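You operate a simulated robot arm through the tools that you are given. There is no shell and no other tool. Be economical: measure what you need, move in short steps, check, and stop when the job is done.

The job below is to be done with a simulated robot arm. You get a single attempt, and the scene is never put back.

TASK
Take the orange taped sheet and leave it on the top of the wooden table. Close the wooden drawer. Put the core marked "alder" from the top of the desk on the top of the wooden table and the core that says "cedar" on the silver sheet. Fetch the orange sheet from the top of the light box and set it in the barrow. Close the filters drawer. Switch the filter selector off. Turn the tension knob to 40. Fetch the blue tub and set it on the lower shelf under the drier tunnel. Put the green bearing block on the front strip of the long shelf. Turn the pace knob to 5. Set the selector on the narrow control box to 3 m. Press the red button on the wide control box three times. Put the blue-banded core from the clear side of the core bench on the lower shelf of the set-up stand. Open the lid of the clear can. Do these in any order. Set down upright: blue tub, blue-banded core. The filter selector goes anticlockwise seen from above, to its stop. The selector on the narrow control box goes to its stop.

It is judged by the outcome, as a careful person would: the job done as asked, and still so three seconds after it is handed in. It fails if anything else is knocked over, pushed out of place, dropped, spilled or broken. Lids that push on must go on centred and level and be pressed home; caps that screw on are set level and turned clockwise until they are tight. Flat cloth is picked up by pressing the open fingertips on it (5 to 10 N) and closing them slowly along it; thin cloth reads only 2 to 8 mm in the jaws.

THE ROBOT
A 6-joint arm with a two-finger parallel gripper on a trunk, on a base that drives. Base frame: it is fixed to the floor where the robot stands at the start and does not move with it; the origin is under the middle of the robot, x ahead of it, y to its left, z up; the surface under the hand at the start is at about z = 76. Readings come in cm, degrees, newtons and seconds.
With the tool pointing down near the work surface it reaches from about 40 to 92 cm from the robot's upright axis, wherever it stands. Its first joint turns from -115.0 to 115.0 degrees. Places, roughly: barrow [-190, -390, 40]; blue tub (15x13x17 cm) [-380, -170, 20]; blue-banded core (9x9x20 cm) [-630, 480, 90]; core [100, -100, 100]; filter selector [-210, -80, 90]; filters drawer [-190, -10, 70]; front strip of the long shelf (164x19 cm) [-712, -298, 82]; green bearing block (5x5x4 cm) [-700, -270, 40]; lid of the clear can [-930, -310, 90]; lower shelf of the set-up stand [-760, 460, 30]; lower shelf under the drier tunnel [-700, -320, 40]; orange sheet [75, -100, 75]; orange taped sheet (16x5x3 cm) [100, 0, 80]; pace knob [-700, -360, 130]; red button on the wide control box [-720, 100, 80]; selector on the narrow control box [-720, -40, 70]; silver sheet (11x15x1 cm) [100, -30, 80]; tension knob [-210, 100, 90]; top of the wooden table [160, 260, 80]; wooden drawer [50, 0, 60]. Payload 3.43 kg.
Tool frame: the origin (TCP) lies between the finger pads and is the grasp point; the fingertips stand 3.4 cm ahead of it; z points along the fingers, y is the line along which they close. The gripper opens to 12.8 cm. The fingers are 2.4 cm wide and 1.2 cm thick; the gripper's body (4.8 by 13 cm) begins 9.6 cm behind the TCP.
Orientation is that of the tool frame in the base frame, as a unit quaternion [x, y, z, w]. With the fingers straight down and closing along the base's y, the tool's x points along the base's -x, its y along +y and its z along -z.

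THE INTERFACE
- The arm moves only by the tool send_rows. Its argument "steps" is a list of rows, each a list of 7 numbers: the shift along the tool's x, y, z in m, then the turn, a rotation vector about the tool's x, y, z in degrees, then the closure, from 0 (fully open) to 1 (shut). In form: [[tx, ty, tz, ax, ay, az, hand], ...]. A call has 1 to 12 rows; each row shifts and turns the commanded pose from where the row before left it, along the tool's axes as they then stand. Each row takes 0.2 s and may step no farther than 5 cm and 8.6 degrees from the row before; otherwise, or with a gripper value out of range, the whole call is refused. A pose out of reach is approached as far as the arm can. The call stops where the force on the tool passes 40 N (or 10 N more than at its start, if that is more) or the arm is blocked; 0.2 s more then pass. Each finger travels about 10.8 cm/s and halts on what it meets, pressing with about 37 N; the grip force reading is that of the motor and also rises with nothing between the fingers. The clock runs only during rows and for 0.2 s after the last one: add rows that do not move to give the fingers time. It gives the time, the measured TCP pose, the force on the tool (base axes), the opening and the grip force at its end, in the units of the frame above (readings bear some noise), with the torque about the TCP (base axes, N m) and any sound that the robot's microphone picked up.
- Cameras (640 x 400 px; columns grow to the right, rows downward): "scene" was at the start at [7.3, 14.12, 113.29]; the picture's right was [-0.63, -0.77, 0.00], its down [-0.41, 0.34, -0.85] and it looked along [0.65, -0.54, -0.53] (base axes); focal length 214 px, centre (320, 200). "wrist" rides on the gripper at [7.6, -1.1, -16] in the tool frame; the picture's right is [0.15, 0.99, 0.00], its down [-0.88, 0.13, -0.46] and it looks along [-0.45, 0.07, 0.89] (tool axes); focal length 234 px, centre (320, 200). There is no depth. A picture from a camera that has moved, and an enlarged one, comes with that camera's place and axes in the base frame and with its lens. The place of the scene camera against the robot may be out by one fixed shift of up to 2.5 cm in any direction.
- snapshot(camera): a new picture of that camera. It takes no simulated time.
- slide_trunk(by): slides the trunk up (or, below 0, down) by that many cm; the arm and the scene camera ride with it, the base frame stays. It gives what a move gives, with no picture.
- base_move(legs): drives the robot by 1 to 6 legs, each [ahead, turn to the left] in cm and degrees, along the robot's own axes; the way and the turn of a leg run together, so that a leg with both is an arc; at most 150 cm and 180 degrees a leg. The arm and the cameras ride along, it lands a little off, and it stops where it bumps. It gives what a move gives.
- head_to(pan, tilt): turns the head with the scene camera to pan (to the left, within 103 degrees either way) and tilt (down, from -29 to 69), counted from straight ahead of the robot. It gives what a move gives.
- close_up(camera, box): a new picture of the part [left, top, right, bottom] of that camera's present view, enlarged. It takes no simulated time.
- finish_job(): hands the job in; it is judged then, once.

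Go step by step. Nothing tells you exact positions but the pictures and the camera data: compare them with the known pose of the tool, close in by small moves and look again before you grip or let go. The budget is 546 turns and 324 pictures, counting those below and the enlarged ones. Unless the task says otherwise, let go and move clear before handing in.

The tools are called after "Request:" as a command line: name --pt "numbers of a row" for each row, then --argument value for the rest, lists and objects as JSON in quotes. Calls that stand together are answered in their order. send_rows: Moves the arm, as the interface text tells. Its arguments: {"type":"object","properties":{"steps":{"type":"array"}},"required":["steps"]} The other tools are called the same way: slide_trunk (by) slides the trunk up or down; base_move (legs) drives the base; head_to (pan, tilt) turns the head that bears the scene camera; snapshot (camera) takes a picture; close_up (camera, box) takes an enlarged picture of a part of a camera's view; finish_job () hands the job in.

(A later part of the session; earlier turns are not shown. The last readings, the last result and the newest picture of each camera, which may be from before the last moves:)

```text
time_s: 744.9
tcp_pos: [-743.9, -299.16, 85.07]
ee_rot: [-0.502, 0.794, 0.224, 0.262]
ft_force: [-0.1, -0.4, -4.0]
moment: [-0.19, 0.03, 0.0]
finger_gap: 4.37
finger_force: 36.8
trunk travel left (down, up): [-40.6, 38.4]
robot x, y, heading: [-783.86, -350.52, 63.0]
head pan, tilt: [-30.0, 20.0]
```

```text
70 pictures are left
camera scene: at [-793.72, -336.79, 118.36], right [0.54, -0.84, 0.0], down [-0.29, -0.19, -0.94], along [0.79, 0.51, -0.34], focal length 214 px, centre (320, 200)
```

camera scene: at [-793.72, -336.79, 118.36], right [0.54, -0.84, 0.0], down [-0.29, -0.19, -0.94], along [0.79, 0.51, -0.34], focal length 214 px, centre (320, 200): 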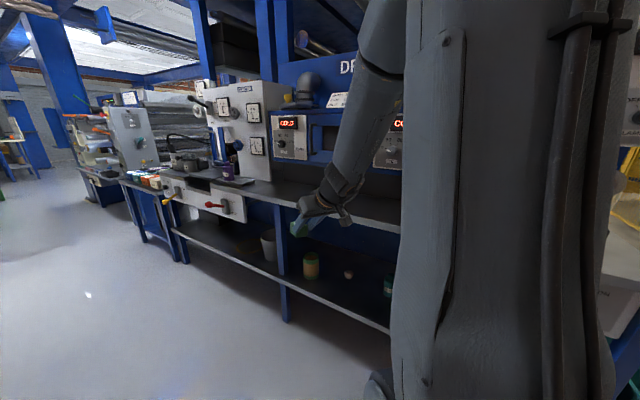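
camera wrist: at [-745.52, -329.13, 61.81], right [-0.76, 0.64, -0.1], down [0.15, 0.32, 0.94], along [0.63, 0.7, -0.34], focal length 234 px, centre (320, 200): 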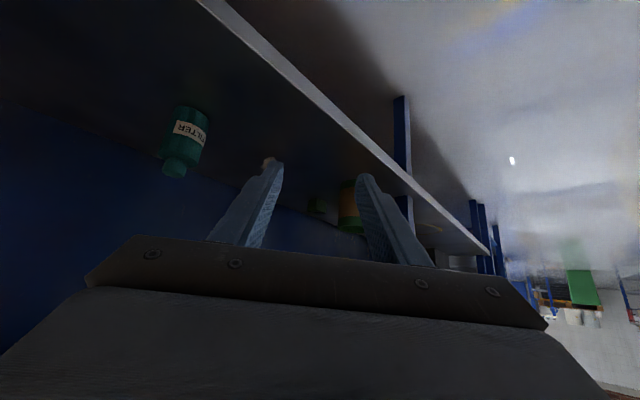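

Block is out; everything on the lower shelf is in place. Raise and carry it over the front strip.

Request:
send_rows --pt "-0.0256 0.0037 -0.0305 0 0 0 1" --pt "-0.0256 0.0037 -0.0305 0 0 0 1" --pt "-0.0256 0.0037 -0.0305 0 0 0 1" --pt "-0.0153 -0.0391 0.0081 0 0 0 1" --pt "-0.0153 -0.0391 0.0081 0 0 0 1" --pt "-0.0153 -0.0391 0.0081 0 0 0 1" --pt "-0.0153 -0.0391 0.0081 0 0 0 1" --pt "-0.0153 -0.0391 0.0081 0 0 0 1" --pt "-0.0153 -0.0391 0.0081 0 0 0 1" --pt "-0.0153 -0.0391 0.0081 0 0 0 1"

Request:
snapshot --camera "wrist"

Request:
snapshot --camera "scene"

```text
time_s: 747.1
tcp_pos: [-713.91, -298.95, 97.2]
ee_rot: [-0.503, 0.793, 0.224, 0.26]
ft_force: [-0.1, -0.3, -3.1]
moment: [-0.19, 0.07, -0.03]
finger_gap: 4.37
finger_force: 37.1
trunk travel left (down, up): [-40.6, 38.4]
robot x, y, heading: [-784.1, -350.44, 62.8]
head pan, tilt: [-30.0, 20.0]
```

```text
69 pictures are left
camera wrist: at [-718.81, -314.56, 104.44], right [-0.96, 0.29, 0.0], down [0.11, 0.37, 0.92], along [0.27, 0.88, -0.38], focal length 234 px, centre (320, 200)
```

wrist: 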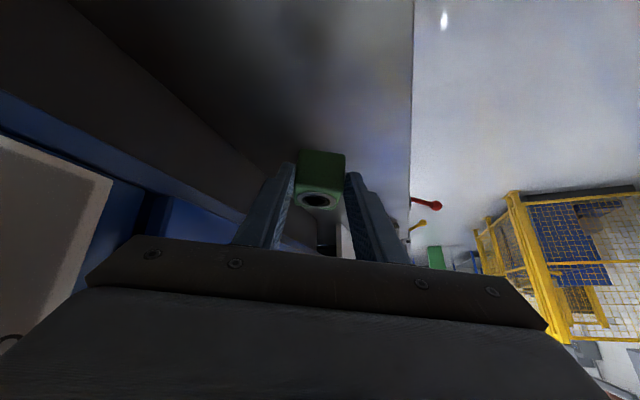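

```text
68 pictures are left
camera scene: at [-793.74, -336.8, 118.37], right [0.54, -0.84, 0.0], down [-0.29, -0.19, -0.94], along [0.79, 0.51, -0.34], focal length 214 px, centre (320, 200)
```

scene: 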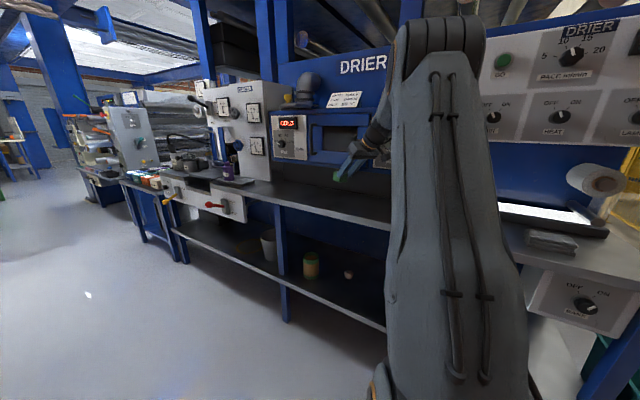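

Request:
send_rows --pt "0.0192 -0.0028 0.0229 0 0 0 1" --pt "0.0192 -0.0028 0.0229 0 0 0 1" --pt "0.0128 -0.0019 0.0152 0 0 0 1" --pt "0.0064 -0.0009 0.0076 0 0 0 1" --pt "0.0032 -0.0005 0.0038 0 0 0 1" --pt "0.0019 -0.0003 0.0023 0 0 0 1"

Request:
close_up --camera "wrist" --box '[220, 80, 440, 240]'

```text
time_s: 748.5
tcp_pos: [-713.86, -299.14, 87.43]
ee_rot: [-0.502, 0.793, 0.224, 0.262]
ft_force: [-3.2, -1.0, 7.3]
moment: [0.4, -0.25, 0.08]
finger_gap: 4.36
finger_force: 37.3
trunk travel left (down, up): [-40.6, 38.4]
robot x, y, heading: [-784.27, -350.42, 62.8]
head pan, tilt: [-30.0, 20.0]
```

```text
2.50 times, centred on (330, 160) of wrist
camera zoom: at [-718.77, -314.71, 94.64], right [-0.96, 0.29, 0.0], down [0.11, 0.37, 0.92], along [0.27, 0.88, -0.38], focal length 585 px, centre (295, 300)
```

zoom: 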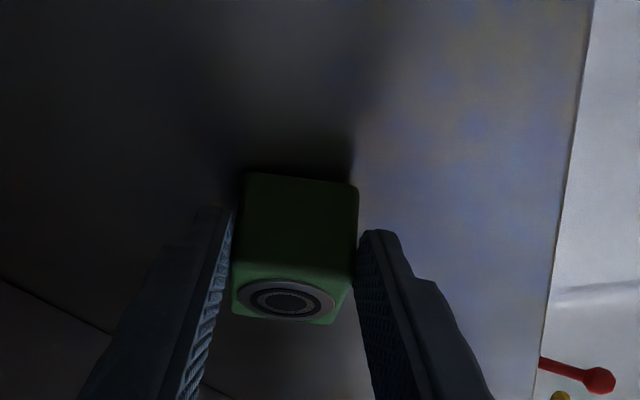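

In contact. Release and lift away.

Request:
send_rows --pt "0 0 0 0 0 0 0.6" --pt "0 0 0 0 0 0 0.5" --pt "0 0 0 0 0 0 0.4" --pt "-0.0064 0.0009 -0.0076 0 0 0 0.4" --pt "-0.0192 0.0028 -0.0229 0 0 0 0.4" --pt "-0.0256 0.0037 -0.0305 0 0 0 0.4" --pt "-0.0256 0.0037 -0.0305 0 0 0 0.6" --pt "0.0153 0.0391 -0.0081 0 0 0 0.8" --pt "0.0153 0.0391 -0.0081 0 0 0 1" --pt "0.0153 0.0391 -0.0081 0 0 0 1" --pt "0.0153 0.0391 -0.0081 0 0 0 1" --pt "0.0153 0.0391 -0.0081 0 0 0 1"

Request:
close_up --camera "scene" --box '[200, 40, 640, 320]'

```text
time_s: 751.1
tcp_pos: [-735.31, -299.2, 99.25]
ee_rot: [-0.502, 0.794, 0.224, 0.261]
ft_force: [0.5, 0.5, -0.4]
moment: [0.05, 0.04, 0.02]
finger_gap: 0.0
finger_force: 33.3
trunk travel left (down, up): [-40.6, 38.4]
robot x, y, heading: [-783.93, -350.53, 62.7]
head pan, tilt: [-30.0, 20.0]
```

```text
1.43 times, centred on (420, 180) of scene
camera zoom: at [-793.68, -336.78, 118.37], right [0.54, -0.84, 0.0], down [-0.29, -0.19, -0.94], along [0.79, 0.51, -0.34], focal length 306 px, centre (177, 229)
```

zoom: 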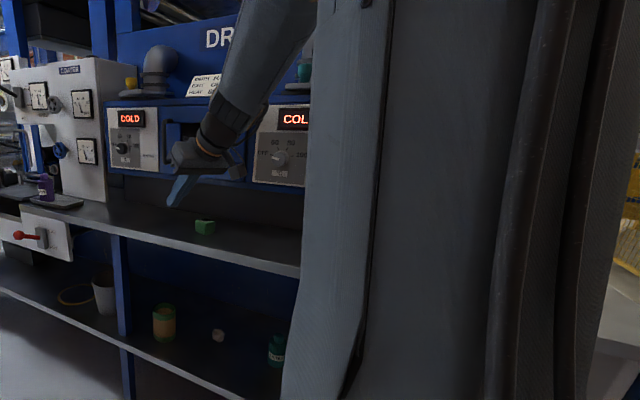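

Block placed on the front strip. Now the pace knob: raise the trunk and face east in front of its panel.

Request:
slide_trunk --by 30

Request:
base_move --legs '[[-12, 0], [0, -62.5]]'

Request:
head_to --pan -5 --tilt 15

Request:
snapshot --camera "scene"

```text
time_s: 754.1
tcp_pos: [-735.28, -299.21, 129.21]
ee_rot: [-0.502, 0.793, 0.224, 0.262]
ft_force: [-0.2, 0.4, 0.4]
moment: [-0.02, 0.02, -0.01]
finger_gap: 0.0
finger_force: 33.0
trunk travel left (down, up): [-70.6, 8.4]
robot x, y, heading: [-784.45, -350.29, 63.0]
head pan, tilt: [-30.0, 20.0]
```

```text
time_s: 758.1
tcp_pos: [-721.73, -381.15, 129.32]
ee_rot: [-0.013, 0.939, 0.055, 0.34]
ft_force: [0.9, 0.0, 0.2]
moment: [0.0, 0.02, 0.0]
finger_gap: 0.0
finger_force: 33.1
trunk travel left (down, up): [-70.6, 8.4]
robot x, y, heading: [-789.23, -361.24, -0.2]
head pan, tilt: [-30.0, 20.0]
```

```text
time_s: 759.0
tcp_pos: [-721.68, -381.16, 129.3]
ee_rot: [-0.013, 0.939, 0.054, 0.34]
ft_force: [0.0, -0.1, -0.4]
moment: [-0.02, -0.03, -0.03]
finger_gap: 0.0
finger_force: 33.2
trunk travel left (down, up): [-70.6, 8.4]
robot x, y, heading: [-789.31, -360.82, -0.2]
head pan, tilt: [-5.0, 15.0]
```

```text
65 pictures are left
camera scene: at [-788.95, -341.92, 149.18], right [-0.09, -1.0, 0.0], down [-0.26, 0.02, -0.97], along [0.96, -0.09, -0.26], focal length 214 px, centre (320, 200)
```

scene: 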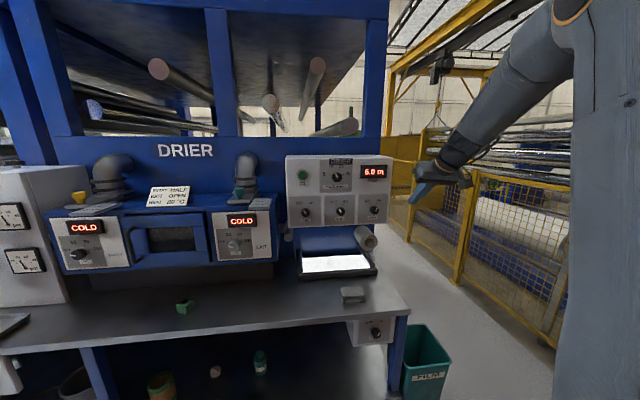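

PACE knob near [-700, -358, 132.5]. Bring the hand horizontal and in front of it.

Request:
send_rows --pt "0 0 0 3.2 -0.47 3.82 0.5" --pt "0 0 0 3.2 -0.47 3.82 0.5" --pt "0 0 0 0 -7.15 0 0.5" --pt "0 0 0 0 -7.15 0 0.5" --pt "0 0 0 0 -7.15 0 0.5" --pt "0 0 0 0 -7.15 0 0.5" --pt "0 0 0 0 -7.15 0 0.5" --pt "0 0 0 0 -7.15 0 0.5" --pt "0 0 0 0 -7.15 0 0.5" --pt "0 0 0 0 0 -5.4 0.5"

Request:
send_rows --pt "-0.006 0.046 0 0 0 0 0.5" --pt "-0.006 0.046 0 0 0 0 0.5" --pt "-0.006 0.046 0 0 0 0 0.5" --pt "-0.006 0.046 0 0 0 0 0.5" --pt "-0.006 0.046 0 0 0 0 0.5"

Request:
close_up --camera "wrist" --box '[160, 60, 480, 260]'

```text
time_s: 761.2
tcp_pos: [-721.67, -381.12, 129.33]
ee_rot: [0.039, 0.706, -0.04, 0.706]
ft_force: [-0.6, 0.2, 0.4]
moment: [0.01, -0.03, -0.01]
finger_gap: 6.4
finger_force: 0.1
trunk travel left (down, up): [-70.6, 8.4]
robot x, y, heading: [-789.19, -361.12, -0.3]
head pan, tilt: [-5.0, 15.0]
```

```text
time_s: 762.4
tcp_pos: [-722.06, -375.23, 130.41]
ee_rot: [0.03, 0.708, -0.03, 0.705]
ft_force: [-0.1, -0.3, 0.7]
moment: [-0.01, 0.03, 0.0]
finger_gap: 6.39
finger_force: 0.0
out of reach, approached as far as the arm can: row 1, 2, 3, 4, 5
trunk travel left (down, up): [-70.6, 8.4]
robot x, y, heading: [-789.38, -360.91, -0.0]
head pan, tilt: [-5.0, 15.0]
```

```text
2.00 times, centred on (320, 160) of wrist
camera zoom: at [-738.24, -375.16, 122.88], right [0.08, 0.99, -0.15], down [-0.44, 0.17, 0.88], along [0.89, -0.01, 0.45], focal length 468 px, centre (320, 280)
```

zoom: 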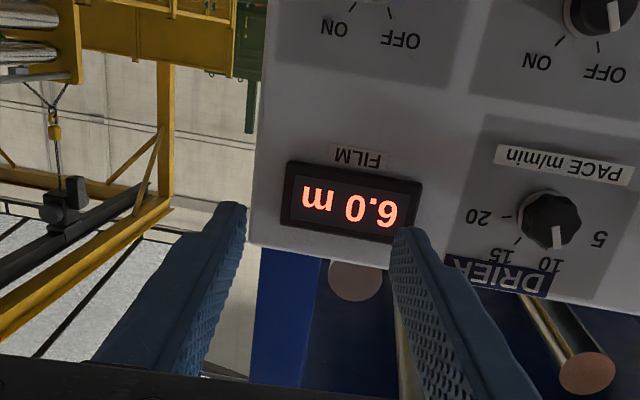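

Request:
base_move --legs '[[-14, 0]]'

Request:
send_rows --pt "-0.005 0.045 0.01 0 0 0 0.5" --pt "-0.005 0.045 0.01 0 0 0 0.5" --pt "-0.005 0.045 0.01 0 0 0 0.5" --pt "-0.003 0.035 0.01 0 0 0 0.5"

Request:
close_up --camera "wrist" --box '[240, 60, 440, 220]'

```text
time_s: 763.8
tcp_pos: [-736.17, -375.38, 130.46]
ee_rot: [0.029, 0.708, -0.029, 0.705]
ft_force: [-0.1, -0.5, 0.2]
moment: [0.0, 0.0, -0.03]
finger_gap: 6.4
finger_force: 0.1
trunk travel left (down, up): [-70.6, 8.4]
robot x, y, heading: [-803.64, -360.72, -0.4]
head pan, tilt: [-5.0, 15.0]
```

```text
time_s: 764.8
tcp_pos: [-735.45, -373.28, 130.94]
ee_rot: [0.019, 0.711, -0.019, 0.703]
ft_force: [0.4, -0.4, -0.5]
moment: [0.02, 0.04, -0.01]
finger_gap: 6.4
finger_force: 0.0
out of reach, approached as far as the arm can: row 1, 2, 3, 4
trunk travel left (down, up): [-70.6, 8.4]
robot x, y, heading: [-803.43, -360.84, -0.1]
head pan, tilt: [-5.0, 15.0]
```

```text
2.50 times, centred on (340, 140) of wrist
camera zoom: at [-751.55, -373.59, 123.38], right [0.05, 0.99, -0.15], down [-0.44, 0.15, 0.89], along [0.9, 0.02, 0.44], focal length 585 px, centre (270, 350)
```

zoom: 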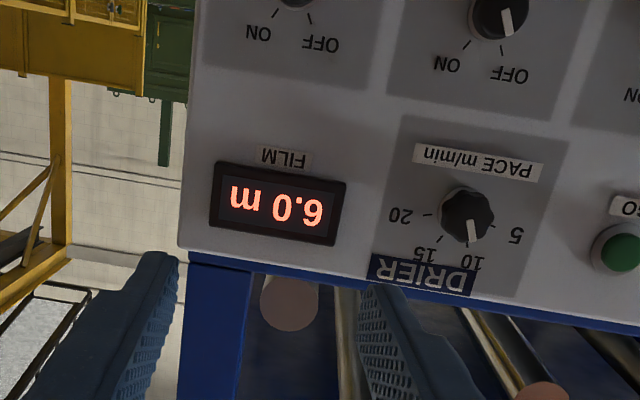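

Request:
send_rows --pt "0 0 0.04 0 0 0 0.5" --pt "0 0 0.04 0 0 0 0.5" --pt "0 0 0.03 0 0 0 0.5" --pt "-0.004 0.04 0 0 0 0 0.5" --pt "-0.004 0.04 0 0 0 0 0.5" --pt "-0.004 0.04 0 0 0 0 0.5" --pt "-0.004 0.03 0 0 0 0 0.5"

Request:
close_up --camera "wrist" --box '[240, 60, 440, 220]'

```text
time_s: 766.4
tcp_pos: [-725.78, -374.53, 131.26]
ee_rot: [0.018, 0.712, -0.018, 0.702]
ft_force: [-0.3, 0.0, -0.1]
moment: [-0.03, -0.03, 0.01]
finger_gap: 6.42
finger_force: 0.0
out of reach, approached as far as the arm can: row 1, 2, 4, 5, 6, 7
trunk travel left (down, up): [-70.6, 8.4]
robot x, y, heading: [-803.37, -360.58, -0.2]
head pan, tilt: [-5.0, 15.0]
```

```text
2.50 times, centred on (340, 140) of wrist
camera zoom: at [-741.94, -374.94, 123.84], right [0.05, 0.99, -0.15], down [-0.44, 0.15, 0.89], along [0.9, 0.02, 0.44], focal length 585 px, centre (270, 350)
```

zoom: 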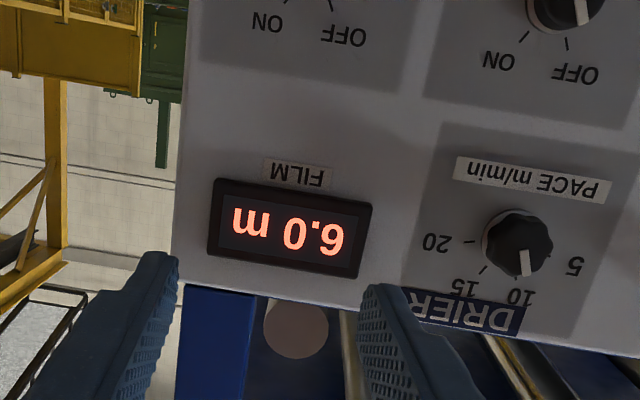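

A wrist singularity sits straight ahead at this height. I lower the trunk and raise the arm instead to bend the wrist.

Request:
slide_trunk --by -30

Request:
send_rows --pt "-0.045 0 0 0 0 0 0.5" --pt "-0.045 0 0 0 0 0 0.5" --pt "-0.045 0 0 0 0 0 0.5" --pt "-0.045 0 0 0 0 0 0.5" --pt "-0.045 0 0 0 0 0 0.5" --pt "-0.045 0 0 0 0 0 0.5" --pt "-0.03 0 0 0 0 0 0.5" --pt "0 0.04 0 0 0 0 0.5" --pt "0 0.04 0 0 0 0 0.5" --pt "0 0.04 0 0 0 0 0.5" --pt "0 0.03 0 0 0 0 0.5"

Request:
close_up --camera "wrist" --box '[200, 60, 440, 240]'

```text
time_s: 769.4
tcp_pos: [-725.64, -374.89, 101.05]
ee_rot: [0.026, 0.71, -0.026, 0.703]
ft_force: [0.9, 0.2, -1.2]
moment: [-0.03, -0.18, -0.01]
finger_gap: 6.42
finger_force: 0.1
trunk travel left (down, up): [-40.6, 38.4]
robot x, y, heading: [-803.85, -360.67, -0.3]
head pan, tilt: [-5.0, 15.0]
```

```text
time_s: 771.8
tcp_pos: [-724.71, -362.23, 129.48]
ee_rot: [0.05, 0.734, -0.009, 0.678]
ft_force: [0.3, -0.2, 1.2]
moment: [-0.1, 0.15, 0.09]
finger_gap: 6.41
finger_force: 0.1
out of reach, approached as far as the arm can: row 10, 11
trunk travel left (down, up): [-40.6, 38.4]
robot x, y, heading: [-803.36, -360.88, -0.4]
head pan, tilt: [-5.0, 15.0]
```

```text
2.22 times, centred on (320, 150) of wrist
camera zoom: at [-741.26, -361.52, 123.13], right [0.07, 0.99, -0.09], down [-0.37, 0.11, 0.92], along [0.92, -0.03, 0.38], focal length 520 px, centre (320, 311)
```

zoom: 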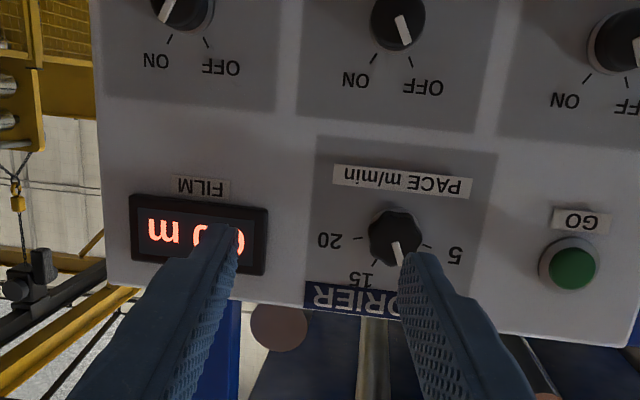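

Request:
base_move --legs '[[-8, 0], [0, -30], [-28, 0], [0, 30], [29, 0]]'

Request:
close_up --camera "wrist" --box '[160, 40, 480, 240]'

```text
time_s: 778.9
tcp_pos: [-727.73, -347.02, 129.58]
ee_rot: [0.022, 0.732, -0.023, 0.68]
ft_force: [0.1, -0.3, 0.2]
moment: [0.01, 0.02, 0.01]
finger_gap: 6.41
finger_force: 0.0
trunk travel left (down, up): [-40.6, 38.4]
robot x, y, heading: [-806.54, -346.89, 0.4]
head pan, tilt: [-5.0, 15.0]
```

```text
2.00 times, centred on (320, 140) of wrist
camera zoom: at [-744.33, -347.11, 123.25], right [0.05, 0.99, -0.15], down [-0.38, 0.16, 0.91], along [0.92, 0.01, 0.38], focal length 468 px, centre (320, 320)
```

zoom: 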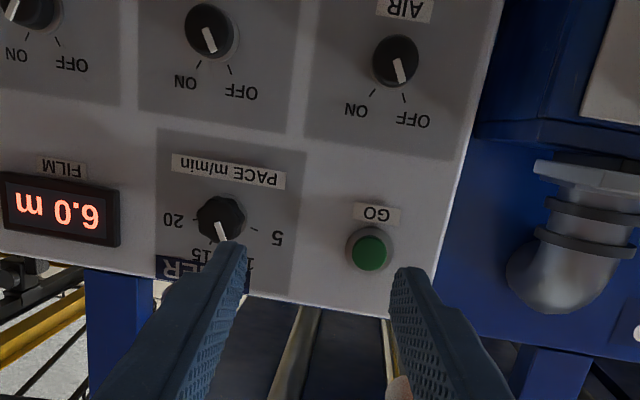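

Request:
send_rows --pt "-0.008 -0.032 0 -1.2 -1.4 0 0.45" --pt "-0.008 -0.032 0 -1.2 -1.4 0 0.45" --pt "-0.008 -0.031 0 -1.2 -1.4 0 0.45" --pt "0 0 0.02 0 0 0 0.45"

Request:
close_up --camera "wrist" --box '[200, 60, 440, 240]'

```text
time_s: 779.9
tcp_pos: [-725.8, -352.61, 132.21]
ee_rot: [0.01, 0.706, 0.008, 0.708]
ft_force: [-0.8, -0.3, -0.6]
moment: [-0.07, -0.01, -0.03]
finger_gap: 7.02
finger_force: 0.1
out of reach, approached as far as the arm can: row 1, 2, 3
trunk travel left (down, up): [-40.6, 38.4]
robot x, y, heading: [-806.69, -346.66, 0.4]
head pan, tilt: [-5.0, 15.0]
```

```text
2.22 times, centred on (320, 150) of wrist
camera zoom: at [-741.82, -353.55, 124.56], right [0.01, 0.99, -0.12], down [-0.46, 0.11, 0.88], along [0.89, 0.05, 0.46], focal length 520 px, centre (320, 311)
```

zoom: 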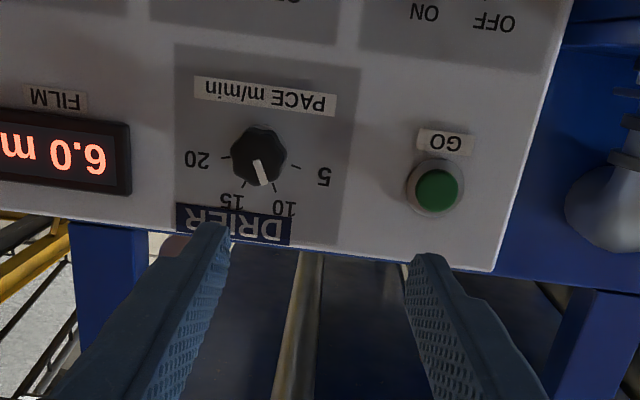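

Request:
send_rows --pt "0 -0.022 0 0 0 0 0.45" --pt "0 -0.022 0 0 0 0 0.45" --pt "0 0 0 0 0 8 0.45" --pt "0 0 0 0 0 8 0.45" --pt "0 0 0 0 0 8 0.45" --pt "0 0 0 0 0 8 0.45" --pt "0 0 0.04 0 0 0 0.45" --pt "0 0 0.04 0 0 0 0.45"

Request:
close_up --camera "wrist" --box '[240, 80, 400, 240]'

```text
time_s: 781.7
tcp_pos: [-717.87, -356.95, 132.06]
ee_rot: [0.194, 0.68, 0.193, 0.681]
ft_force: [0.2, 0.2, 1.5]
moment: [0.0, 0.07, 0.01]
finger_gap: 7.03
finger_force: 0.0
trunk travel left (down, up): [-40.6, 38.4]
robot x, y, heading: [-806.68, -346.81, 0.4]
head pan, tilt: [-5.0, 15.0]
```

```text
2.50 times, centred on (320, 160) of wrist
camera zoom: at [-733.9, -353.96, 125.14], right [0.0, 0.92, 0.4], down [-0.46, -0.35, 0.82], along [0.89, -0.18, 0.42], focal length 585 px, centre (320, 300)
```

zoom: 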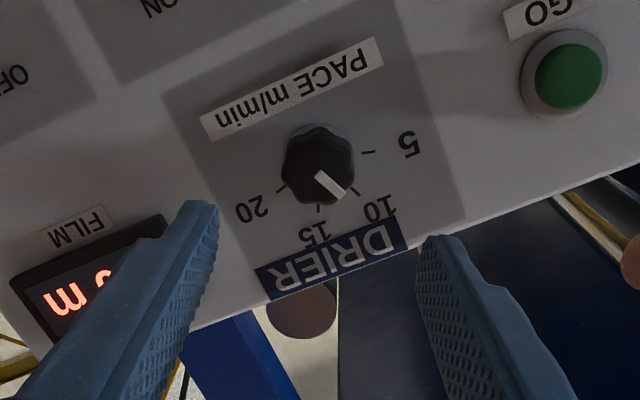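

Request:
send_rows --pt "-0.008 0 0.04 0 0 0 0.45" --pt "0 0 0.04 0 0 0 0.45" --pt "0 0 0.015 0 0 0 0.45"

Request:
close_up --camera "wrist" --box '[240, 80, 400, 240]'

```text
time_s: 782.5
tcp_pos: [-708.33, -357.45, 132.6]
ee_rot: [0.194, 0.68, 0.194, 0.68]
ft_force: [0.1, -0.1, -0.3]
moment: [0.0, 0.01, -0.02]
finger_gap: 7.04
finger_force: 0.1
trunk travel left (down, up): [-40.6, 38.4]
robot x, y, heading: [-806.94, -346.86, 0.4]
head pan, tilt: [-5.0, 15.0]
```

```text
2.50 times, centred on (320, 160) of wrist
camera zoom: at [-724.39, -354.47, 125.63], right [0.0, 0.92, 0.4], down [-0.46, -0.35, 0.82], along [0.89, -0.18, 0.42], focal length 585 px, centre (320, 300)
```

zoom: 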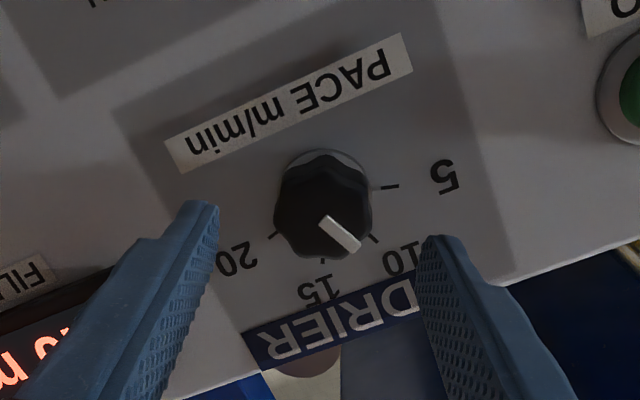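

Request:
send_rows --pt "-0.0035 0.001 0.03 0 0 0 0.45" --pt "0 0 0.012 0 0 0 0.45" --pt "0 0 0.008 0 0 0 0.45"

Request:
close_up --camera "wrist" --box '[240, 80, 400, 240]'

```text
time_s: 783.3
tcp_pos: [-703.32, -357.57, 132.8]
ee_rot: [0.194, 0.679, 0.194, 0.681]
ft_force: [-0.1, 0.5, 0.6]
moment: [-0.01, 0.05, -0.03]
finger_gap: 7.06
finger_force: 0.0
trunk travel left (down, up): [-40.6, 38.4]
robot x, y, heading: [-806.66, -346.58, 0.5]
head pan, tilt: [-5.0, 15.0]
```

```text
2.50 times, centred on (320, 160) of wrist
camera zoom: at [-719.42, -354.63, 125.8], right [0.0, 0.92, 0.4], down [-0.46, -0.35, 0.82], along [0.89, -0.18, 0.42], focal length 585 px, centre (320, 300)
```

zoom: 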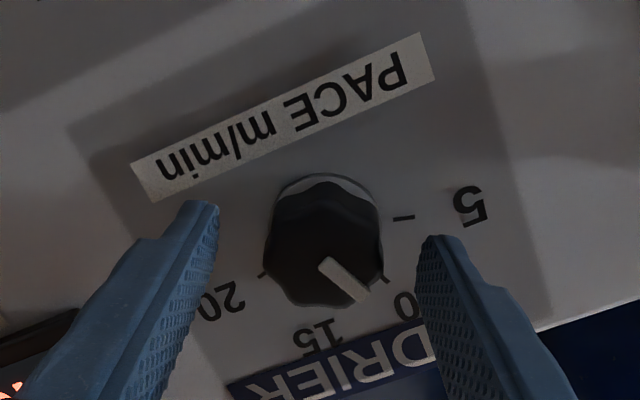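

Request:
send_rows --pt "0 0 0.002 0 0 0 0.55" --pt "0 0 0 0 0 0 0.65" --pt "0 0 0 0 0 0 0.75" --pt "0 0 0 0 0 0 0.85" --pt "0 0 0 0 0 0 0.95" --pt "0 0 0 0 0 -7.5 0.95" --pt "0 0 0 0 0 -7.5 0.95" --pt "0 0 0 0 0 -7.5 0.95" --pt "0 0 0 0 0 -7.5 0.95" --pt "0 0 0 0 0 -7.5 0.95"

Request:
close_up --camera "wrist" --box '[240, 80, 400, 240]'

```text
time_s: 785.5
tcp_pos: [-703.25, -357.53, 132.79]
ee_rot: [-0.034, 0.707, -0.034, 0.705]
ft_force: [-34.2, 9.8, -14.7]
moment: [0.01, 0.17, 0.95]
finger_gap: 4.16
finger_force: 44.8
trunk travel left (down, up): [-40.6, 38.4]
robot x, y, heading: [-806.7, -346.64, 0.5]
head pan, tilt: [-5.0, 15.0]
```

```text
2.50 times, centred on (320, 160) of wrist
camera zoom: at [-719.27, -359.45, 125.61], right [0.0, 0.97, -0.24], down [-0.45, 0.22, 0.86], along [0.89, 0.11, 0.44], focal length 585 px, centre (320, 300)
```

zoom: 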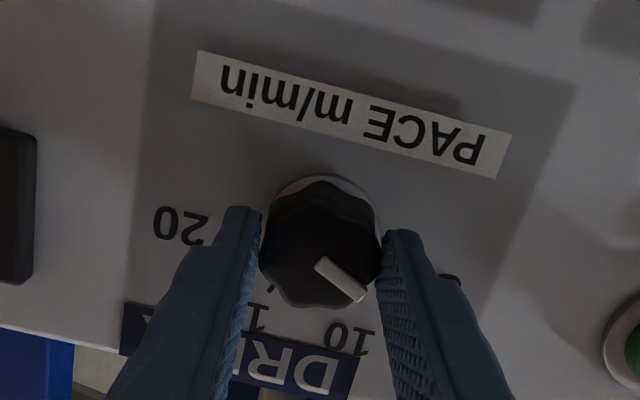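

Request:
send_rows --pt "0 0 0 0 0 -7.5 0.95" --pt "0 0 0 0 0 -7.5 0.95" --pt "0 0 0 0 0 -7.5 0.95"

Request:
send_rows --pt "0 0 0 0 0 0 0.7" --pt "0 0 0 0 0 0 0.5" --pt "0 0 -0.03 0 0 0 0.4" --pt "0 0 -0.03 0 0 0 0.4"

Request:
close_up --camera "wrist" --box '[260, 80, 400, 200]'

```text
time_s: 786.3
tcp_pos: [-703.05, -357.37, 133.27]
ee_rot: [-0.172, 0.685, -0.173, 0.686]
ft_force: [-5.6, 9.1, 2.3]
moment: [0.68, -0.19, 1.1]
finger_gap: 4.16
finger_force: 45.5
trunk travel left (down, up): [-40.6, 38.4]
robot x, y, heading: [-806.72, -346.69, 0.5]
head pan, tilt: [-5.0, 15.0]
```

```text
time_s: 787.3
tcp_pos: [-709.06, -357.9, 132.9]
ee_rot: [-0.17, 0.687, -0.173, 0.685]
ft_force: [0.0, 0.1, -1.3]
moment: [0.0, -0.11, 0.0]
finger_gap: 7.67
finger_force: 0.1
trunk travel left (down, up): [-40.6, 38.4]
robot x, y, heading: [-806.74, -346.41, 0.5]
head pan, tilt: [-5.0, 15.0]
```

```text
3.33 times, centred on (330, 140) of wrist
camera zoom: at [-725.13, -362.26, 126.83], right [0.0, 0.8, -0.59], down [-0.45, 0.53, 0.72], along [0.89, 0.27, 0.36], focal length 781 px, centre (287, 400)
```

zoom: 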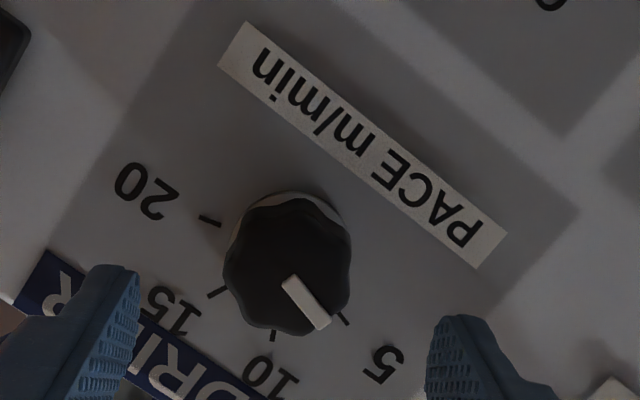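

Pointer lies on 5 (within a couple of degrees). Withdraw and head for the cabinet with the clear can near [-930, -310].

Request:
send_rows --pt "0 0 -0.04 0 0 7 1" --pt "0 0 -0.04 0 0 7 1" --pt "0 0 0 0 0 7 1" --pt "0 0 0 0 0 7 1"

Request:
base_move --legs '[[-20, 0], [0, 150]]'

Request:
head_to --pan 25 --tilt 25

Request:
snapshot --camera "scene"

```text
time_s: 788.3
tcp_pos: [-717.15, -357.48, 133.01]
ee_rot: [0.002, 0.707, -0.002, 0.707]
ft_force: [-0.1, 0.4, -0.1]
moment: [-0.04, 0.0, -0.02]
finger_gap: 0.0
finger_force: 32.9
trunk travel left (down, up): [-40.6, 38.4]
robot x, y, heading: [-806.76, -346.6, 0.2]
head pan, tilt: [-5.0, 15.0]
```

```text
time_s: 796.2
tcp_pos: [-900.69, -295.37, 133.02]
ee_rot: [0.686, -0.172, -0.685, -0.173]
ft_force: [0.2, -0.8, 0.1]
moment: [-0.03, -0.03, 0.0]
finger_gap: 0.0
finger_force: 33.2
trunk travel left (down, up): [-40.6, 38.4]
robot x, y, heading: [-826.99, -346.86, 152.6]
head pan, tilt: [-5.0, 15.0]
```

```text
time_s: 797.1
tcp_pos: [-900.76, -295.51, 132.96]
ee_rot: [0.686, -0.172, -0.686, -0.172]
ft_force: [0.5, 0.0, 0.2]
moment: [0.03, 0.0, 0.01]
finger_gap: 0.02
finger_force: 32.8
trunk travel left (down, up): [-40.6, 38.4]
robot x, y, heading: [-826.63, -347.1, 152.3]
head pan, tilt: [25.0, 25.0]
```

```text
53 pictures are left
camera scene: at [-844.08, -363.82, 117.56], right [0.04, 1.0, 0.0], down [0.42, -0.02, -0.91], along [-0.91, 0.04, -0.42], focal length 214 px, centre (320, 200)
```

scene: 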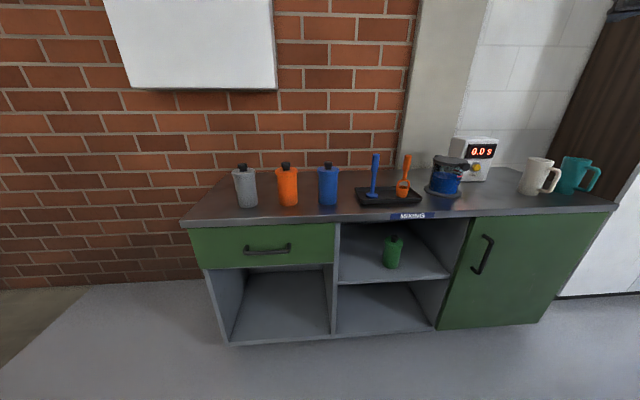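

Request:
close_up --camera "scene" --box '[400, 130, 520, 220]'

```text
4.44 times, centred on (460, 175) of scene
camera zoom: at [-844.08, -363.82, 117.56], right [0.04, 1.0, 0.0], down [0.42, -0.02, -0.91], along [-0.91, 0.04, -0.42], focal length 953 px, centre (-302, 311)
```

zoom: 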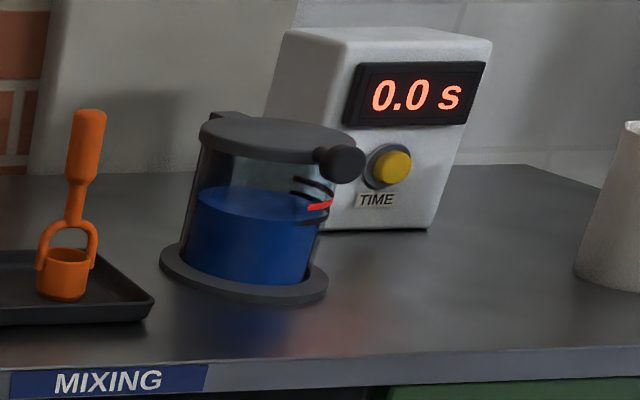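

The clear can stands at about [-934, -303]; its lid hinges at the back with a ball grip at the front near [-928.5, -299.5, 90]. I position the base straight in front of it.

Request:
base_move --legs '[[0, -62], [45, 0], [0, 92], [14, 0]]'

Request:
send_rows --pt "0.03 0 0 0 7.5 0 0.2" --pt "0.03 0 0 0 7.5 0 0.2" --pt "0.03 0 0 0 7.5 0 0.2" --pt "0.03 0 0 0 7.5 0 0.2" --pt "0 0 0 0 7.5 0 0.2" --pt "0 0 0 0 5 0 0.2"

Request:
head_to --pan -5 --tilt 25

Request:
snapshot --camera "scene"

Request:
snapshot --camera "wrist"

```text
time_s: 807.3
tcp_pos: [-932.37, -293.67, 132.91]
ee_rot: [0.707, 0.008, -0.707, 0.008]
ft_force: [0.0, 0.1, -0.2]
moment: [0.01, -0.01, 0.01]
finger_gap: 0.01
finger_force: 33.0
trunk travel left (down, up): [-40.6, 38.4]
robot x, y, heading: [-842.68, -302.11, -178.0]
head pan, tilt: [25.0, 25.0]
```

```text
time_s: 808.7
tcp_pos: [-928.91, -290.65, 120.17]
ee_rot: [0.912, 0.019, -0.408, 0.021]
ft_force: [0.6, -0.2, 0.2]
moment: [0.0, -0.01, -0.02]
finger_gap: 10.25
finger_force: 0.1
out of reach, approached as far as the arm can: row 5, 6
trunk travel left (down, up): [-40.6, 38.4]
robot x, y, heading: [-842.69, -301.9, -178.2]
head pan, tilt: [25.0, 25.0]
```

```text
time_s: 809.6
tcp_pos: [-928.91, -290.75, 120.12]
ee_rot: [0.912, 0.018, -0.41, 0.02]
ft_force: [0.3, -0.2, -0.2]
moment: [0.01, -0.02, -0.03]
finger_gap: 10.25
finger_force: 0.0
trunk travel left (down, up): [-40.6, 38.4]
robot x, y, heading: [-842.92, -302.15, -178.0]
head pan, tilt: [-5.0, 25.0]
```

```text
51 pictures are left
camera scene: at [-850.26, -320.83, 117.56], right [0.05, 1.0, 0.0], down [0.42, -0.02, -0.91], along [-0.91, 0.05, -0.42], focal length 214 px, centre (320, 200)
```

scene: 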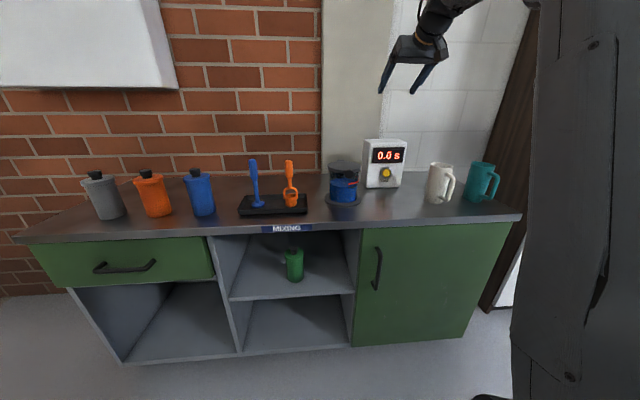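

```text
50 pictures are left
camera wrist: at [-912.15, -288.69, 125.1], right [0.15, -0.99, -0.09], down [-0.24, -0.12, 0.96], along [-0.96, -0.12, -0.25], focal length 234 px, centre (320, 200)
```

wrist: 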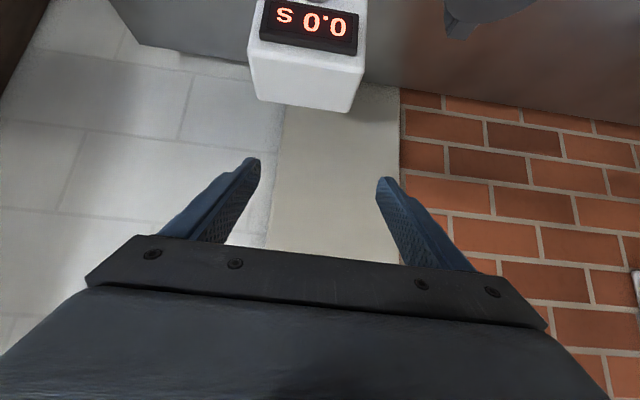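

Request:
send_rows --pt "0.0375 0.023 -0.0033 0 0 0 0.2" --pt "0.0375 0.023 -0.0033 0 0 0 0.2" --pt "0.0375 0.023 -0.0033 0 0 0 0.2" --pt "0.0375 0.023 -0.0033 0 0 0 0.2" --pt "0.0375 0.023 -0.0033 0 0 0 0.2" --pt "0.0375 0.023 -0.0033 0 0 0 0.2"

Request:
snapshot --camera "wrist"

Request:
close_up --camera "scene" --box '[290, 110, 410, 220]'

```text
time_s: 811.0
tcp_pos: [-910.78, -299.15, 103.05]
ee_rot: [0.914, 0.014, -0.405, 0.01]
ft_force: [0.2, -0.1, -0.5]
moment: [-0.04, 0.01, 0.06]
finger_gap: 10.25
finger_force: 0.1
out of reach, approached as far as the arm can: row 1, 2, 3, 4, 5, 6
trunk travel left (down, up): [-40.6, 38.4]
robot x, y, heading: [-842.32, -302.12, -178.1]
head pan, tilt: [-5.0, 25.0]
```

```text
49 pictures are left
camera wrist: at [-894.03, -297.48, 108.13], right [0.13, -0.99, -0.1], down [-0.25, -0.13, 0.96], along [-0.96, -0.1, -0.27], focal length 234 px, centre (320, 200)
```

wrist: 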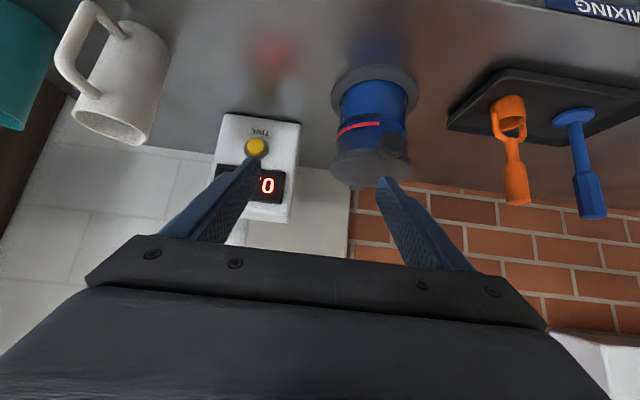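

```text
3.64 times, centred on (350, 165) of scene
camera zoom: at [-850.28, -320.81, 117.56], right [0.05, 1.0, 0.0], down [0.42, -0.02, -0.91], along [-0.9, 0.05, -0.42], focal length 780 px, centre (211, 327)
```

zoom: 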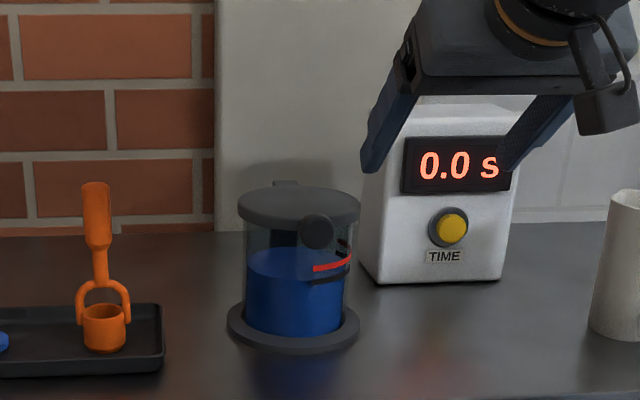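

Precise: ball ≈[-917, -307.6, 93.8], hinge ≈[-933, -308, 93.5]. Back 6 cm, then align in front of the ball with narrower opening.

Request:
base_move --legs '[[-6, 0]]'

Request:
send_rows --pt "0.01 0.03 0.015 0 0 0 0.5" --pt "0.022 0.028 0.016 0 0 0 0.5" --pt "0.022 0.026 0.016 0 0 0 0.5"

Request:
close_up --camera "wrist" --box '[220, 60, 440, 240]'

```text
time_s: 812.0
tcp_pos: [-904.79, -298.9, 103.0]
ee_rot: [0.914, 0.014, -0.405, 0.01]
ft_force: [-0.3, 0.1, -0.9]
moment: [0.04, 0.0, -0.02]
finger_gap: 10.25
finger_force: 0.1
trunk travel left (down, up): [-40.6, 38.4]
robot x, y, heading: [-836.15, -302.11, -178.4]
head pan, tilt: [-5.0, 25.0]
```

```text
time_s: 812.8
tcp_pos: [-904.52, -301.8, 97.66]
ee_rot: [0.914, 0.015, -0.406, 0.015]
ft_force: [0.5, -0.7, 0.3]
moment: [-0.01, 0.03, 0.03]
finger_gap: 6.39
finger_force: 0.0
out of reach, approached as far as the arm can: row 1, 2, 3
trunk travel left (down, up): [-40.6, 38.4]
robot x, y, heading: [-836.59, -301.87, -178.0]
head pan, tilt: [-5.0, 25.0]
```

```text
2.22 times, centred on (330, 150) of wrist
camera zoom: at [-887.76, -300.04, 102.71], right [0.14, -0.99, -0.1], down [-0.25, -0.13, 0.96], along [-0.96, -0.11, -0.26], focal length 520 px, centre (298, 311)
```

zoom: 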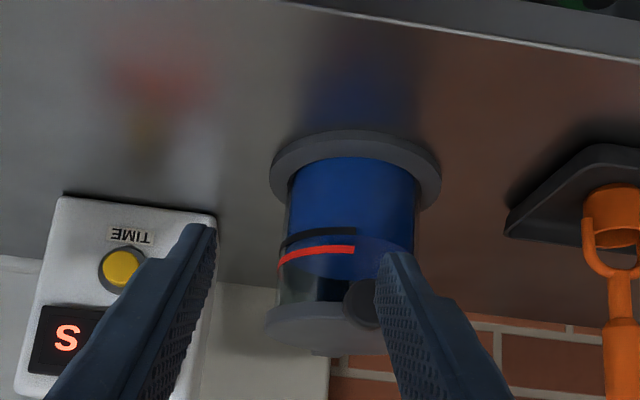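

The straight-ahead singularity again; I shift the base 14 cm sideways.

Request:
base_move --legs '[[-26, 0], [0, 32], [28, 0], [0, -32]]'

Request:
close_up --camera "wrist" --box '[160, 40, 480, 240]'

```text
time_s: 819.3
tcp_pos: [-901.66, -317.76, 97.78]
ee_rot: [0.913, 0.021, -0.406, 0.017]
ft_force: [-0.1, 0.5, 0.0]
moment: [0.01, 0.0, 0.01]
finger_gap: 6.4
finger_force: 0.0
trunk travel left (down, up): [-40.6, 38.4]
robot x, y, heading: [-833.71, -316.8, -177.1]
head pan, tilt: [-5.0, 25.0]
```

```text
2.00 times, centred on (320, 140) of wrist
camera zoom: at [-884.9, -315.74, 102.73], right [0.15, -0.98, -0.1], down [-0.25, -0.13, 0.96], along [-0.96, -0.12, -0.26], focal length 468 px, centre (320, 320)
```

zoom: 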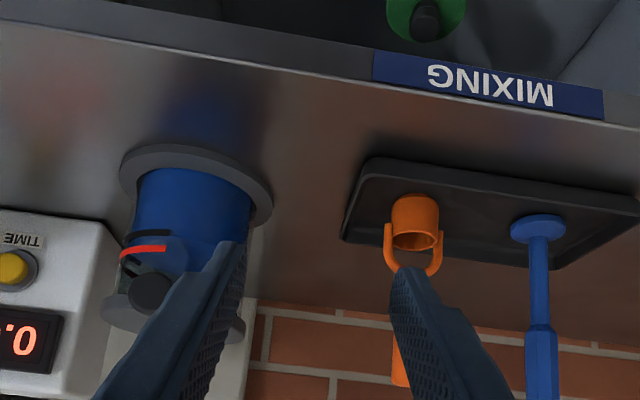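

Request:
send_rows --pt "0 -0.034 0 0 0 0 0.5" --pt "0 -0.034 0 0 0 0 0.5" --pt "0 -0.034 0 0 0 0 0.5" --pt "-0.009 0 0.025 0 0 0 0.5" --pt "-0.009 0 0.025 0 0 0 0.5"

Request:
close_up --camera "wrist" --box '[220, 60, 440, 240]'

```text
time_s: 820.5
tcp_pos: [-906.96, -307.77, 95.51]
ee_rot: [0.914, 0.021, -0.405, 0.017]
ft_force: [0.0, 0.3, -0.3]
moment: [0.0, 0.0, 0.02]
finger_gap: 6.42
finger_force: 0.1
trunk travel left (down, up): [-40.6, 38.4]
robot x, y, heading: [-833.44, -317.11, -177.3]
head pan, tilt: [-5.0, 25.0]
```

```text
2.22 times, centred on (330, 150) of wrist
camera zoom: at [-890.25, -305.83, 100.57], right [0.15, -0.98, -0.1], down [-0.25, -0.13, 0.96], along [-0.96, -0.12, -0.26], focal length 520 px, centre (298, 311)
```

zoom: 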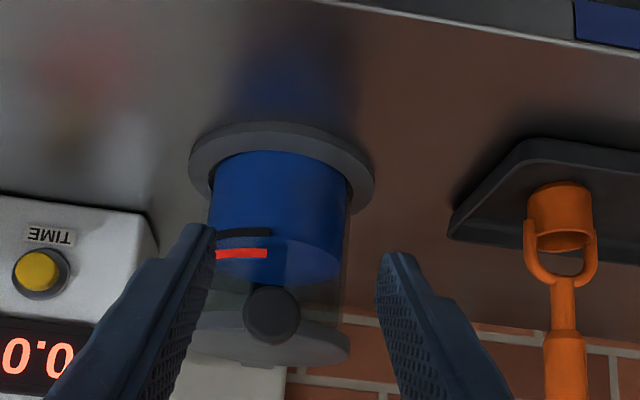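

Request:
send_rows --pt "-0.0177 -0.0015 0.022 0 0 0 0.5" --pt "-0.0177 -0.0015 0.022 0 0 0 0.5" --pt "-0.0177 -0.0015 0.022 0 0 0 0.5"

Request:
close_up --camera "wrist" --box '[220, 60, 440, 240]'

Request:
close_up --camera "scene" --box '[280, 110, 420, 220]'

```text
time_s: 821.3
tcp_pos: [-915.37, -307.55, 94.98]
ee_rot: [0.914, 0.021, -0.406, 0.017]
ft_force: [0.5, 0.1, -0.2]
moment: [0.0, 0.0, 0.0]
finger_gap: 6.4
finger_force: 0.0
trunk travel left (down, up): [-40.6, 38.4]
robot x, y, heading: [-833.66, -317.4, -177.5]
head pan, tilt: [-5.0, 25.0]
```

```text
2.22 times, centred on (330, 150) of wrist
camera zoom: at [-898.62, -305.67, 100.19], right [0.15, -0.98, -0.1], down [-0.25, -0.13, 0.96], along [-0.96, -0.12, -0.26], focal length 520 px, centre (298, 311)
```

zoom: 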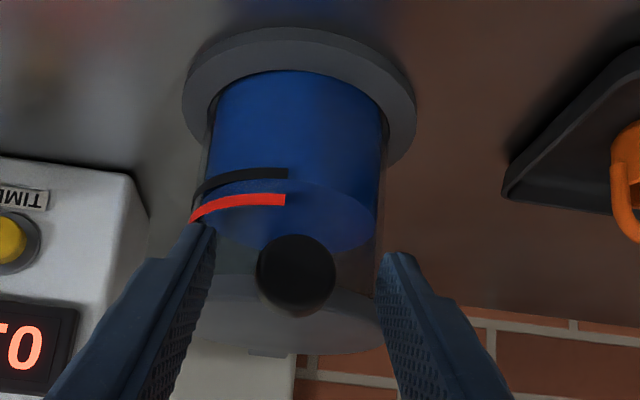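

```text
3.64 times, centred on (350, 165) of scene
camera zoom: at [-841.05, -335.79, 117.56], right [0.04, 1.0, 0.0], down [0.42, -0.02, -0.91], along [-0.91, 0.04, -0.42], focal length 780 px, centre (211, 327)
```

zoom: 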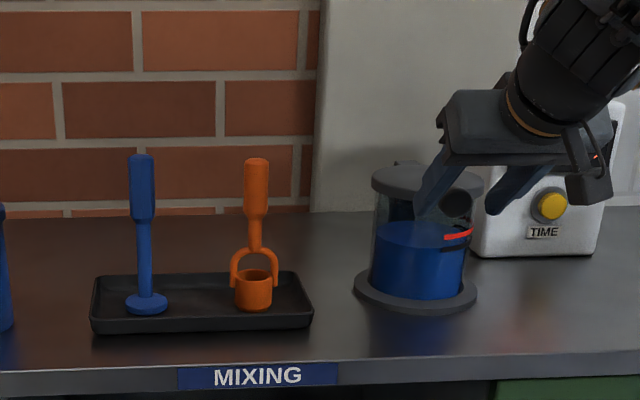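

Request:
send_rows --pt "-0.009 0 0.004 0 0 0 0.5" --pt "0 0 0 0 0 0 0.6" --pt "0 0 0 0 0 0 0.7" --pt "0 0 0 0 0 0 0.8" --pt "0 0 0 0 0 0 0.85"

Request:
close_up --camera "wrist" --box '[220, 60, 440, 240]'

```text
time_s: 822.5
tcp_pos: [-916.35, -307.65, 95.49]
ee_rot: [0.913, 0.02, -0.406, 0.016]
ft_force: [-3.4, 5.8, -0.2]
moment: [0.11, 0.06, -0.13]
finger_gap: 3.1
finger_force: 44.9
trunk travel left (down, up): [-40.6, 38.4]
robot x, y, heading: [-833.66, -317.06, -177.4]
head pan, tilt: [-5.0, 25.0]
```

```text
2.22 times, centred on (330, 150) of wrist
camera zoom: at [-899.54, -305.7, 100.55], right [0.15, -0.98, -0.1], down [-0.25, -0.13, 0.96], along [-0.96, -0.12, -0.26], focal length 520 px, centre (298, 311)
```

zoom: 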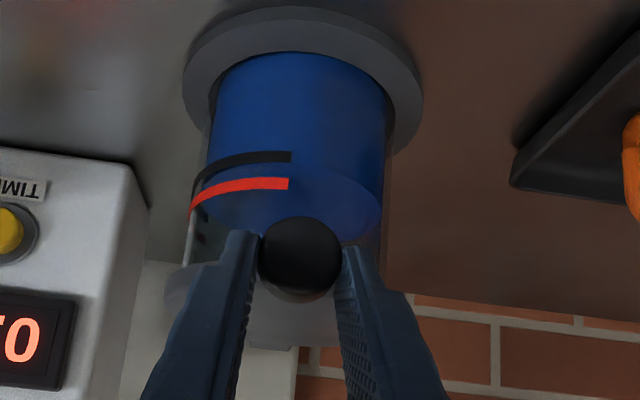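

Ball gripped. Lift along the hinge arc, first ~24°.

Request:
send_rows --pt "-0.0162 0 -0.0128 0 0 0 0.85" --pt "-0.0179 0 -0.0104 0 0 0 0.85" --pt "-0.0191 0 -0.0078 0 0 0 0.85"

Request:
close_up --camera "scene" --box '[280, 110, 420, 220]'

```text
time_s: 823.3
tcp_pos: [-917.6, -307.73, 101.36]
ee_rot: [0.914, 0.021, -0.404, 0.017]
ft_force: [9.3, 11.2, -3.0]
moment: [0.39, -1.25, -0.13]
finger_gap: 3.13
finger_force: 45.0
trunk travel left (down, up): [-40.6, 38.4]
robot x, y, heading: [-833.56, -317.25, -177.6]
head pan, tilt: [-5.0, 25.0]
```

```text
3.64 times, centred on (350, 165) of scene
camera zoom: at [-841.05, -335.73, 117.57], right [0.04, 1.0, 0.0], down [0.42, -0.02, -0.91], along [-0.91, 0.04, -0.42], focal length 780 px, centre (211, 327)
```

zoom: 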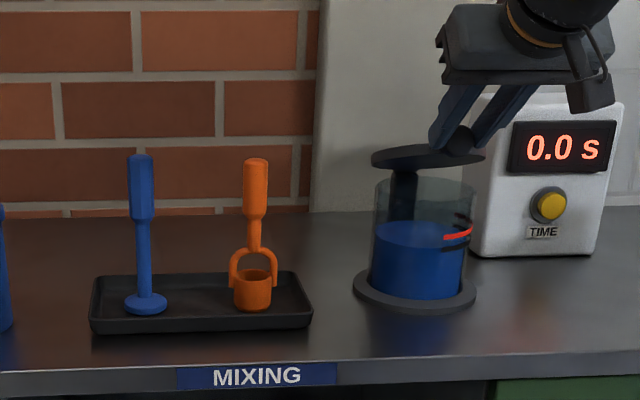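

Request:
send_rows --pt "-0.0191 0 -0.0065 0 0 0 0.85" --pt "-0.0198 0 -0.0038 0 0 0 0.85" --pt "-0.0199 0 -0.0011 0 0 0 0.85"

```text
time_s: 824.1
tcp_pos: [-920.84, -307.84, 106.44]
ee_rot: [0.914, 0.021, -0.405, 0.017]
ft_force: [5.3, 12.4, -7.7]
moment: [0.35, -1.55, -0.18]
finger_gap: 3.11
finger_force: 44.9
trunk travel left (down, up): [-40.6, 38.4]
robot x, y, heading: [-833.89, -317.08, -177.6]
head pan, tilt: [-5.0, 25.0]
```

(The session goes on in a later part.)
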